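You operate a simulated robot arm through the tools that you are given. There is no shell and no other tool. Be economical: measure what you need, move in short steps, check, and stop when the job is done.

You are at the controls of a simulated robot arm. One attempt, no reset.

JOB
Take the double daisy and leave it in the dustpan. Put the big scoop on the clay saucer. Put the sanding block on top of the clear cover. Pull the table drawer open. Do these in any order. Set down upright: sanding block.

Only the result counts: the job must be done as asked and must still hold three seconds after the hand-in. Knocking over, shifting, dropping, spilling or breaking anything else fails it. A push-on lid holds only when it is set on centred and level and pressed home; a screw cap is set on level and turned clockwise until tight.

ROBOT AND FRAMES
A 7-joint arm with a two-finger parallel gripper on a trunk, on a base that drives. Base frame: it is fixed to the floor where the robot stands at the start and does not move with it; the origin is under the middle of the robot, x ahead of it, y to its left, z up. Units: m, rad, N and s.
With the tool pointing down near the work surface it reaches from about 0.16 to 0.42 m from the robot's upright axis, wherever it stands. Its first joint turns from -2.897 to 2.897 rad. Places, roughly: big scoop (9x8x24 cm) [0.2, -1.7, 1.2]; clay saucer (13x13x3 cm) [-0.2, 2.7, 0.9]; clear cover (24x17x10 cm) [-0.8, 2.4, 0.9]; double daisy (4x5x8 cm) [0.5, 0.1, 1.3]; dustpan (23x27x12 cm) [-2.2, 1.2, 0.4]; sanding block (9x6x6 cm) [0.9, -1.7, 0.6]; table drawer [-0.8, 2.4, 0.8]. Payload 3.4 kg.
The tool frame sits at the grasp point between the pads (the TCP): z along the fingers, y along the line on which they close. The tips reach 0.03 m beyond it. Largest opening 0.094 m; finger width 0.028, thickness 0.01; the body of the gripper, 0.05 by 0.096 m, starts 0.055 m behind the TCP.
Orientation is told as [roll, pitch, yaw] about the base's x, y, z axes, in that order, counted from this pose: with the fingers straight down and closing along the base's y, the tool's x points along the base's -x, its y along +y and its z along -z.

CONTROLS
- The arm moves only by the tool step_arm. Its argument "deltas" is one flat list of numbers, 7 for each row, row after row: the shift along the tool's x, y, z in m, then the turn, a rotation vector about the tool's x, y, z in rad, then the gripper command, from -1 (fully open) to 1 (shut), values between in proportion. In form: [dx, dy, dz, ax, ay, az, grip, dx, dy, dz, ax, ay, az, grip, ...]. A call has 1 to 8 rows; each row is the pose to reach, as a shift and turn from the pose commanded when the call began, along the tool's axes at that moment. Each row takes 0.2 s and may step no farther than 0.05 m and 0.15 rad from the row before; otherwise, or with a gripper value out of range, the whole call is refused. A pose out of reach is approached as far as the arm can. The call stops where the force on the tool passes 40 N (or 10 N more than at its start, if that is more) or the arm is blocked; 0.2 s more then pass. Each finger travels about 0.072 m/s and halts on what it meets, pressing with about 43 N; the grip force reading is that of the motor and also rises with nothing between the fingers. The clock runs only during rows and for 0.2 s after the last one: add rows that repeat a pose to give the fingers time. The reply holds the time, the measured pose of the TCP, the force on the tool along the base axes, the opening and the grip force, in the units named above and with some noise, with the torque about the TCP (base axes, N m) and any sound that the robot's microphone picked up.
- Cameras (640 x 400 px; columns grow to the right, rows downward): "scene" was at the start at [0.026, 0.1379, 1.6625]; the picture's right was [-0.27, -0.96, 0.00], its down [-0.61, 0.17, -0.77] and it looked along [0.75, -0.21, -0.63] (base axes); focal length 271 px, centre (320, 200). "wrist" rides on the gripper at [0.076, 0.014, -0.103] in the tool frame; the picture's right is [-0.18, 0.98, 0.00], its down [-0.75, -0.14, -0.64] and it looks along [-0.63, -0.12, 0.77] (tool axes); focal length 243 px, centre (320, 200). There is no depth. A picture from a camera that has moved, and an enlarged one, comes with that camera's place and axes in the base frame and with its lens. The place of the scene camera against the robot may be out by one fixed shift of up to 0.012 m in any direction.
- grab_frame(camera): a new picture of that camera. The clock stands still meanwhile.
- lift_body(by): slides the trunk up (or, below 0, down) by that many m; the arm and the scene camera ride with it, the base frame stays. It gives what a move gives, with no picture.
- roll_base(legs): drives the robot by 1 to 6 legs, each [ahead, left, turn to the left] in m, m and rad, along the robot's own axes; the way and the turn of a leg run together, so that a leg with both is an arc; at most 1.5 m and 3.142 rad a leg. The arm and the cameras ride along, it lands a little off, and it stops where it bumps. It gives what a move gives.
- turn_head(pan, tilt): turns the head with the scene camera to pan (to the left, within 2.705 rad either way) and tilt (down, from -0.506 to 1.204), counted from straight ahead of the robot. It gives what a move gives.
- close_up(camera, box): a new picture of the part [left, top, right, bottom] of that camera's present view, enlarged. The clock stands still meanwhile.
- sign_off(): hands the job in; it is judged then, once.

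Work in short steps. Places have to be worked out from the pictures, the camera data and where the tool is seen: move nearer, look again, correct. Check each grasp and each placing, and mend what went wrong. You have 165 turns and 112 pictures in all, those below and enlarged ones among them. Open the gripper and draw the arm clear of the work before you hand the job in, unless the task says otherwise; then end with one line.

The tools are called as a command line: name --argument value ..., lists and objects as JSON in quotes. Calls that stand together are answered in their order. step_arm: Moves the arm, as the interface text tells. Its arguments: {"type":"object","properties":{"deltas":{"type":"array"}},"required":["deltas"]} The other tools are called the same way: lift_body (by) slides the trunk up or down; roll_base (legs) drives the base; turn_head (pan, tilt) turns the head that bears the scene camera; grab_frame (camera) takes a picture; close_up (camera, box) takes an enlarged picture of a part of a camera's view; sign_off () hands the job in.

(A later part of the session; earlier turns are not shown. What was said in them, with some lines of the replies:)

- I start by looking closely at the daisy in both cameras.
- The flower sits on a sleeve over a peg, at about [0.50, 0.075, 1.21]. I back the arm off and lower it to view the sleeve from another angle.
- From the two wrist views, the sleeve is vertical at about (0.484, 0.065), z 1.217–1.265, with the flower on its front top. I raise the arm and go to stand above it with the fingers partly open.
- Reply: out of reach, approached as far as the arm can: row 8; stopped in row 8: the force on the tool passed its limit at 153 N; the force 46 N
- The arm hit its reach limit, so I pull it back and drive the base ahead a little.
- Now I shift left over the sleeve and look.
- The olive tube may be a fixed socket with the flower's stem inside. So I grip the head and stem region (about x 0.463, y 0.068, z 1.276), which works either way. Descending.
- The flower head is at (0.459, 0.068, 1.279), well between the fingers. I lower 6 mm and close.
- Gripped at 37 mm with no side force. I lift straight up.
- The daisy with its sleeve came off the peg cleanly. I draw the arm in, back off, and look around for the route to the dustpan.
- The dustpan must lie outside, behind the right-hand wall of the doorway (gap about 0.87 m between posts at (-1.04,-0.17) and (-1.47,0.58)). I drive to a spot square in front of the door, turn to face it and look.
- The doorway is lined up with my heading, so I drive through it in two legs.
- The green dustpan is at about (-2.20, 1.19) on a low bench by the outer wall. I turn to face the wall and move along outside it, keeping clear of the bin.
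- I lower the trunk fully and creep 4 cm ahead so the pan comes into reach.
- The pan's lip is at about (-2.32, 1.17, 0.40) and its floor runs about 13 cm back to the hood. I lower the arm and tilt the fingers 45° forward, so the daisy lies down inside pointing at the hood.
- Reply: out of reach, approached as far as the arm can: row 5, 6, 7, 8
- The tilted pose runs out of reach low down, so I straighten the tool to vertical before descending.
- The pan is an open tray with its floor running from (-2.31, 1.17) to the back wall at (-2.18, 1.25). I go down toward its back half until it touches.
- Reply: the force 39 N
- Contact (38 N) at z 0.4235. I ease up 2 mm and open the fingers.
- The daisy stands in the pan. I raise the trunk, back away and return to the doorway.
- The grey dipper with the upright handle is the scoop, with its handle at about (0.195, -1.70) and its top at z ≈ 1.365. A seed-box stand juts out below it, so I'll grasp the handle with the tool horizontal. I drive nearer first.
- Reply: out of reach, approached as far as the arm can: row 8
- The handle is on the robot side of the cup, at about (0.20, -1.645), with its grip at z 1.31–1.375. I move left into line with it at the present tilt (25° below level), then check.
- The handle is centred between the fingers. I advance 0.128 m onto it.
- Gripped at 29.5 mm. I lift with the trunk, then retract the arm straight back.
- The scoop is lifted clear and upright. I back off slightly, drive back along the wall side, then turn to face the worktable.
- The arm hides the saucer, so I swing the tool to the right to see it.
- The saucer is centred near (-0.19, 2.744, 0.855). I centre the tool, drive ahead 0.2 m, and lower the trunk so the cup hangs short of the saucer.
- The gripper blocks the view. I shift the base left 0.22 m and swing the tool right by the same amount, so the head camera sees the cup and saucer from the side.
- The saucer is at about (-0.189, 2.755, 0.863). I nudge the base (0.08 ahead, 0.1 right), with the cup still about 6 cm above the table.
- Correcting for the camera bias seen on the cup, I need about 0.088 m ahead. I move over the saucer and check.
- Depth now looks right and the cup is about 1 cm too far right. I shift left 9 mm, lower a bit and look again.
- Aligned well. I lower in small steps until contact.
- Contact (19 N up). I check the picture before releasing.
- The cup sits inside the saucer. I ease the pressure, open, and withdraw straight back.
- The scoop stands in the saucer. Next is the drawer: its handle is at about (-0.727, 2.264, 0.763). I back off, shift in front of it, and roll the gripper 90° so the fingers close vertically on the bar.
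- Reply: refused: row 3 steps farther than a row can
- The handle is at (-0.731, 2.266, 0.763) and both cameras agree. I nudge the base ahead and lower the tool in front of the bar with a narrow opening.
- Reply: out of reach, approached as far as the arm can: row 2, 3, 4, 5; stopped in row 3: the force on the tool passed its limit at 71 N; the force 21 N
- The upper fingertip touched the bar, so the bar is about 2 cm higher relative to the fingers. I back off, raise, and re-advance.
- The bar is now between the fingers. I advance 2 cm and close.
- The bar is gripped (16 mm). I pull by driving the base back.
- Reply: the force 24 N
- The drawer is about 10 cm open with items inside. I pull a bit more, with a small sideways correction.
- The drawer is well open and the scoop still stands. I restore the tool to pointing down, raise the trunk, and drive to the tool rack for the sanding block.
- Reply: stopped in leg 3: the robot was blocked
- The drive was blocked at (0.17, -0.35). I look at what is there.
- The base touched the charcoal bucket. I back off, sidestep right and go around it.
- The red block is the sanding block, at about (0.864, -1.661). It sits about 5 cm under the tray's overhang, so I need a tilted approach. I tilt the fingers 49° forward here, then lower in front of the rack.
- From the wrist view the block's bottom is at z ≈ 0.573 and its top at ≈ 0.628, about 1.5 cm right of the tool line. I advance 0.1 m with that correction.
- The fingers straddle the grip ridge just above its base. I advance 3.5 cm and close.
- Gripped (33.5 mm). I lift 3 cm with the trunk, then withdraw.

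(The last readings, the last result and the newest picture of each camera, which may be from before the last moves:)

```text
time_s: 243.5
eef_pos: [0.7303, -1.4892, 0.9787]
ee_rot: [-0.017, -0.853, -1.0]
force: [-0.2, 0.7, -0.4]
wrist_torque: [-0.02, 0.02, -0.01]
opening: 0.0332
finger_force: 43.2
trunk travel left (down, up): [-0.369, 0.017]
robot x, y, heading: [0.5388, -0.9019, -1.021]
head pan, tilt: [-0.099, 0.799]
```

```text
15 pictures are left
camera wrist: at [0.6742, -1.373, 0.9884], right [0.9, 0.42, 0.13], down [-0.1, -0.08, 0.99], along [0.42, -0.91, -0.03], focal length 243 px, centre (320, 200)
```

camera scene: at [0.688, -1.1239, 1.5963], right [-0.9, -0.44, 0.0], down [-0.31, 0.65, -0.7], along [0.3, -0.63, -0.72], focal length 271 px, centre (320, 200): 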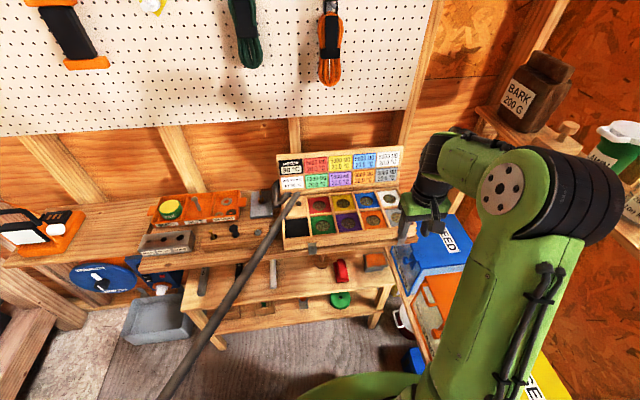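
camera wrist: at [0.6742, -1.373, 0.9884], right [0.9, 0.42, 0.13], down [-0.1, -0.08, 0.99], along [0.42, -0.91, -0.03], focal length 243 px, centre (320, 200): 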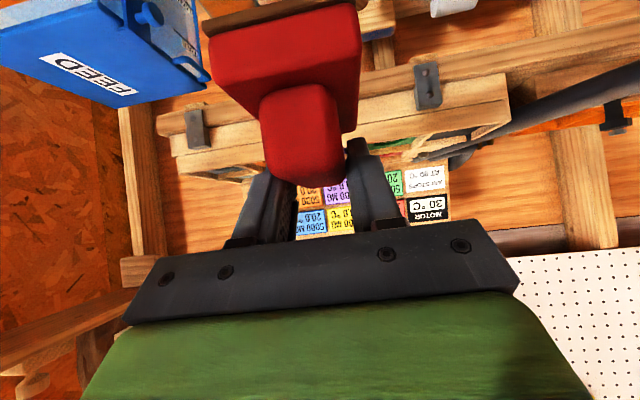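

The block is held level. I drive around the bucket to open floor, and turn right-about to face the worktable.

roll_base --legs '[[-0.4, -0.269, 0], [-1.1, 0.3, 0], [0, 0, -3.14]]'

```text
time_s: 259.2
eef_pos: [-0.3945, 0.9745, 0.9783]
ee_rot: [-0.017, -0.853, 2.131]
force: [-0.1, 0.6, -1.1]
wrist_torque: [0.0, 0.0, 0.0]
opening: 0.0335
finger_force: 42.6
trunk travel left (down, up): [-0.369, 0.017]
robot x, y, heading: [-0.2106, 0.3886, 2.116]
head pan, tilt: [-0.099, 0.799]
```

I raise the arm 6 cm and drive toward the table, stopping about 12 cm short of the cover.

step_arm --deltas '[-0.023, 0, -0.02, 0, 0, 0, 1, -0.049, 0, -0.043, 0, 0, 0, 1]'

roll_base --legs '[[1.255, -0.484, 0]]'

turn_head --pan 0 --tilt 0.7

grab_frame --camera "scene"

```text
time_s: 259.8
eef_pos: [-0.3968, 0.9716, 1.0438]
ee_rot: [-0.018, -0.855, 2.132]
force: [0.4, 0.4, -0.7]
wrist_torque: [-0.01, 0.01, 0.0]
opening: 0.0333
finger_force: 43.0
trunk travel left (down, up): [-0.369, 0.017]
robot x, y, heading: [-0.2133, 0.3889, 2.112]
head pan, tilt: [-0.099, 0.799]
```

```text
time_s: 266.5
eef_pos: [-0.6419, 2.3007, 1.0436]
ee_rot: [-0.016, -0.854, 2.141]
force: [0.3, 0.9, -1.8]
wrist_torque: [0.03, -0.02, 0.01]
opening: 0.0331
finger_force: 42.7
trunk travel left (down, up): [-0.369, 0.017]
robot x, y, heading: [-0.4538, 1.7189, 2.123]
head pan, tilt: [-0.099, 0.799]
```

```text
time_s: 267.2
eef_pos: [-0.6428, 2.3006, 1.0443]
ee_rot: [-0.017, -0.853, 2.14]
force: [-0.3, -0.1, -1.0]
wrist_torque: [-0.02, 0.0, 0.01]
opening: 0.0335
finger_force: 43.2
trunk travel left (down, up): [-0.369, 0.017]
robot x, y, heading: [-0.4501, 1.7225, 2.123]
head pan, tilt: [0.0, 0.7]
```

```text
14 pictures are left
camera scene: at [-0.592, 1.6701, 1.7053], right [0.85, 0.52, 0.0], down [0.34, -0.55, -0.76], along [-0.4, 0.65, -0.64], focal length 271 px, centre (320, 200)
```

scene: 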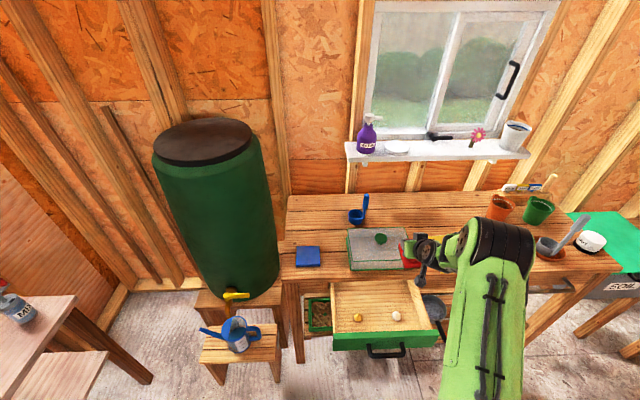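

close_up --camera "scene" --box '[330, 210, 450, 290]'

```text
5.00 times, centred on (390, 250) of scene
camera zoom: at [-0.592, 1.6701, 1.7053], right [0.85, 0.52, 0.0], down [0.34, -0.55, -0.76], along [-0.4, 0.65, -0.64], focal length 1353 px, centre (-30, -50)
```

zoom: 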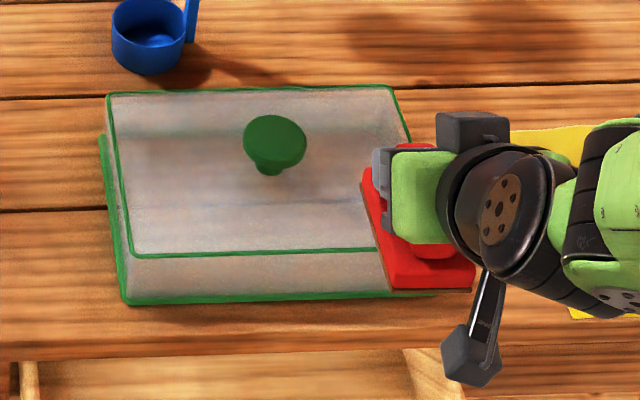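

The block is level and parallel to the cover. I need about 0.129 m ahead and 1 cm right, so I nudge the base 0.07 m ahead and finish with the arm.

roll_base --legs '[[0.07, 0, 0]]'

```text
time_s: 268.2
eef_pos: [-0.6798, 2.3616, 1.0429]
ee_rot: [-0.018, -0.851, 2.14]
force: [-0.9, 0.6, -1.1]
wrist_torque: [0.0, -0.03, 0.02]
opening: 0.0336
finger_force: 43.2
trunk travel left (down, up): [-0.369, 0.017]
robot x, y, heading: [-0.4867, 1.7787, 2.126]
head pan, tilt: [0.0, 0.7]
```

step_arm --deltas '[-0.019, -0.005, 0.022, 0, 0, 0, 1, -0.038, -0.01, 0.0437, 0, 0, 0, 1, -0.038, -0.01, 0.0437, 0, 0, 0, 1]'

lift_body --by -0.045

close_up --camera "scene" --box '[330, 190, 450, 290]'

```text
time_s: 269.0
eef_pos: [-0.7005, 2.4137, 1.0449]
ee_rot: [-0.019, -0.852, 2.139]
force: [0.5, -0.4, -0.8]
wrist_torque: [0.0, 0.01, -0.02]
opening: 0.0336
finger_force: 43.2
trunk travel left (down, up): [-0.369, 0.017]
robot x, y, heading: [-0.4881, 1.7771, 2.119]
head pan, tilt: [0.0, 0.7]
```

```text
time_s: 269.9
eef_pos: [-0.6999, 2.4149, 0.9966]
ee_rot: [-0.018, -0.854, 2.139]
force: [0.0, -0.5, -1.1]
wrist_torque: [0.01, -0.01, 0.02]
opening: 0.0333
finger_force: 43.0
trunk travel left (down, up): [-0.324, 0.062]
robot x, y, heading: [-0.4899, 1.7779, 2.12]
head pan, tilt: [0.0, 0.7]
```

```text
4.00 times, centred on (390, 240) of scene
camera zoom: at [-0.6282, 1.729, 1.6596], right [0.85, 0.52, 0.0], down [0.34, -0.55, -0.76], along [-0.4, 0.65, -0.64], focal length 1082 px, centre (40, 40)
```

zoom: 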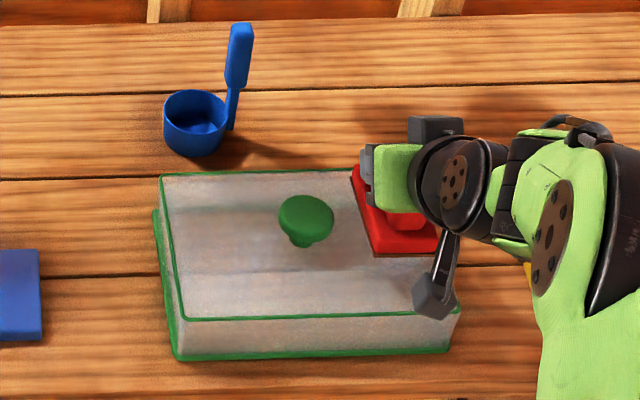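

Position over the right half looks good (clear of the knob, inside the edge). I lower in small steps until contact.

lift_body --by -0.015

lift_body --by -0.006

lift_body --by -0.004

close_up --camera "scene" --box '[330, 190, 450, 290]'

```text
time_s: 270.5
eef_pos: [-0.6998, 2.415, 0.9831]
ee_rot: [-0.017, -0.854, 2.139]
force: [-0.1, 0.2, -1.7]
wrist_torque: [-0.02, -0.01, -0.02]
opening: 0.0333
finger_force: 42.9
trunk travel left (down, up): [-0.309, 0.077]
robot x, y, heading: [-0.4898, 1.7752, 2.122]
head pan, tilt: [0.0, 0.7]
```

```text
time_s: 271.1
eef_pos: [-0.7006, 2.4142, 0.9773]
ee_rot: [-0.019, -0.854, 2.139]
force: [0.3, 1.0, -1.4]
wrist_torque: [-0.03, 0.01, 0.01]
opening: 0.0334
finger_force: 43.5
trunk travel left (down, up): [-0.303, 0.083]
robot x, y, heading: [-0.4935, 1.7787, 2.123]
head pan, tilt: [0.0, 0.7]
```

```text
time_s: 271.6
eef_pos: [-0.7017, 2.4139, 0.9734]
ee_rot: [-0.017, -0.853, 2.14]
force: [0.0, -0.4, -1.1]
wrist_torque: [0.03, 0.0, -0.03]
opening: 0.0334
finger_force: 43.1
trunk travel left (down, up): [-0.299, 0.087]
robot x, y, heading: [-0.4887, 1.7794, 2.12]
head pan, tilt: [0.0, 0.7]
```

```text
4.00 times, centred on (390, 240) of scene
camera zoom: at [-0.6283, 1.7292, 1.6346], right [0.85, 0.52, 0.0], down [0.34, -0.55, -0.76], along [-0.4, 0.65, -0.64], focal length 1082 px, centre (40, 40)
```

zoom: 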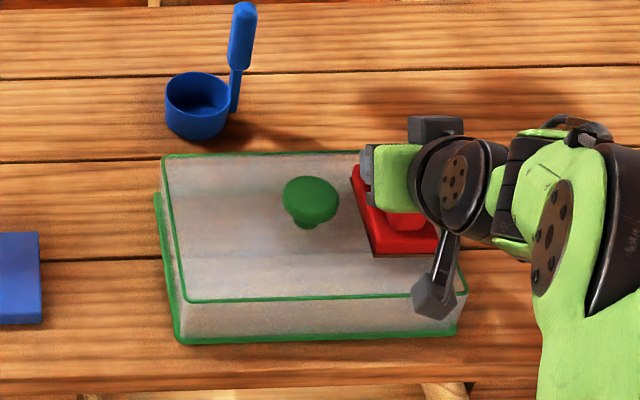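

lift_body --by -0.004

lift_body --by -0.004

lift_body --by -0.003

lift_body --by -0.003

```text
time_s: 272.1
eef_pos: [-0.7008, 2.4142, 0.9686]
ee_rot: [-0.017, -0.853, 2.141]
force: [-0.4, 1.0, -0.3]
wrist_torque: [0.02, -0.02, 0.02]
opening: 0.0334
finger_force: 43.3
trunk travel left (down, up): [-0.295, 0.091]
robot x, y, heading: [-0.4856, 1.7754, 2.118]
head pan, tilt: [0.0, 0.7]
```

```text
time_s: 272.7
eef_pos: [-0.7, 2.4134, 0.965]
ee_rot: [-0.017, -0.852, 2.14]
force: [-1.0, -0.3, -1.0]
wrist_torque: [-0.04, 0.0, -0.01]
opening: 0.0333
finger_force: 43.0
trunk travel left (down, up): [-0.291, 0.095]
robot x, y, heading: [-0.4904, 1.7776, 2.119]
head pan, tilt: [0.0, 0.7]
```

```text
time_s: 273.2
eef_pos: [-0.7, 2.4139, 0.9636]
ee_rot: [-0.016, -0.855, 2.142]
force: [0.9, -0.1, 7.3]
wrist_torque: [-0.43, -0.06, 0.0]
opening: 0.0336
finger_force: 43.2
trunk travel left (down, up): [-0.288, 0.098]
robot x, y, heading: [-0.4883, 1.7811, 2.121]
head pan, tilt: [0.0, 0.7]
```

```text
time_s: 273.7
eef_pos: [-0.7008, 2.4139, 0.9638]
ee_rot: [-0.021, -0.862, 2.143]
force: [0.9, 3.8, 24.3]
wrist_torque: [-1.07, -0.44, 0.13]
opening: 0.0332
finger_force: 42.7
trunk travel left (down, up): [-0.285, 0.101]
robot x, y, heading: [-0.4888, 1.777, 2.121]
head pan, tilt: [0.0, 0.7]
```

Contact at z ≈ 0.963. I relieve the load, open gently, and withdraw back along the fingers.

lift_body --by 0.004

step_arm --deltas '[0, 0, 0, 0, 0, 0, 0.2, 0, 0, 0, 0, 0, 0, 0, 0, 0, 0, 0, 0, 0, -0.2, 0, 0, 0, 0, 0, 0, -0.2]'

step_arm --deltas '[0, 0, -0.025, 0, 0, 0, -0.2, 0, 0, -0.06, 0, 0, 0, -0.2, 0, 0, -0.1, 0, 0, 0, -0.2, 0, 0, -0.14, 0, 0, 0, -0.2]'

close_up --camera "scene" --box '[330, 190, 450, 290]'

```text
time_s: 274.2
eef_pos: [-0.7003, 2.4133, 0.9632]
ee_rot: [-0.016, -0.854, 2.14]
force: [-0.4, 3.9, 13.4]
wrist_torque: [0.55, 0.37, -0.09]
opening: 0.0333
finger_force: 43.2
trunk travel left (down, up): [-0.289, 0.097]
robot x, y, heading: [-0.4869, 1.7782, 2.117]
head pan, tilt: [0.0, 0.7]
```

```text
time_s: 275.2
eef_pos: [-0.7004, 2.4151, 0.9625]
ee_rot: [-0.017, -0.853, 2.14]
force: [0.5, 0.5, -0.2]
wrist_torque: [0.02, -0.03, 0.04]
opening: 0.0564
finger_force: 0.1
trunk travel left (down, up): [-0.289, 0.097]
robot x, y, heading: [-0.4879, 1.7791, 2.118]
head pan, tilt: [0.0, 0.7]
```

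```text
time_s: 276.2
eef_pos: [-0.6438, 2.3231, 1.0573]
ee_rot: [-0.018, -0.857, 2.141]
force: [-0.3, 0.3, -0.3]
wrist_torque: [-0.02, -0.02, 0.01]
opening: 0.0565
finger_force: 0.1
trunk travel left (down, up): [-0.289, 0.097]
robot x, y, heading: [-0.4886, 1.7778, 2.119]
head pan, tilt: [0.0, 0.7]
```

```text
4.00 times, centred on (390, 240) of scene
camera zoom: at [-0.6275, 1.7273, 1.6246], right [0.85, 0.52, 0.0], down [0.34, -0.55, -0.77], along [-0.4, 0.65, -0.64], focal length 1082 px, centre (40, 40)
```

zoom: 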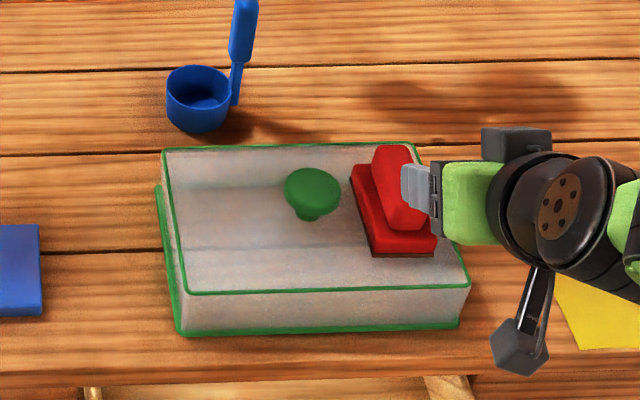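

The block sits flat and upright on the cover. I back away and check the whole table.

roll_base --legs '[[-0.4, 0, 0]]'

grab_frame --camera "scene"

```text
time_s: 278.7
eef_pos: [-0.4362, 1.9824, 1.0564]
ee_rot: [-0.017, -0.856, 2.145]
force: [0.6, -0.5, -0.3]
wrist_torque: [0.03, 0.02, -0.04]
opening: 0.0563
finger_force: 0.0
trunk travel left (down, up): [-0.289, 0.097]
robot x, y, heading: [-0.2811, 1.4402, 2.124]
head pan, tilt: [0.0, 0.7]
```

```text
9 pictures are left
camera scene: at [-0.4177, 1.3873, 1.6247], right [0.85, 0.53, 0.0], down [0.34, -0.55, -0.77], along [-0.4, 0.65, -0.64], focal length 271 px, centre (320, 200)
```

scene: 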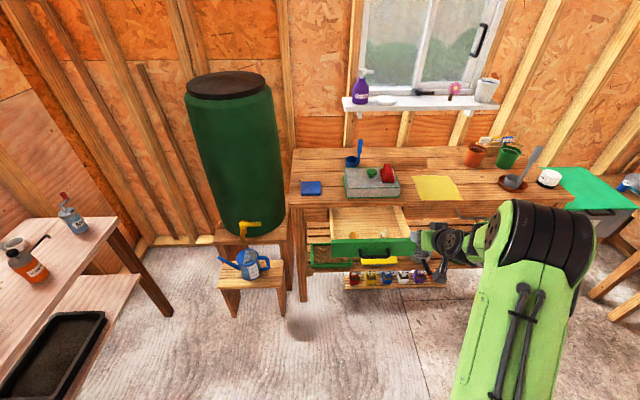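

All four results look in place: the scoop stands in the saucer, the block is upright on the cover, the drawer is open, and the daisy was left standing in the dustpan. The arm is clear and the gripper is open, so I hand in.

sign_off

```text
The job is handed in.
```

I've handed the job in with all four parts done: the double daisy is in the dustpan, the big scoop is on the clay saucer, the sanding block is upright on the clear cover, and the drawer is open. The base bumped the charcoal bucket once, and I couldn't tell whether the bucket moved.
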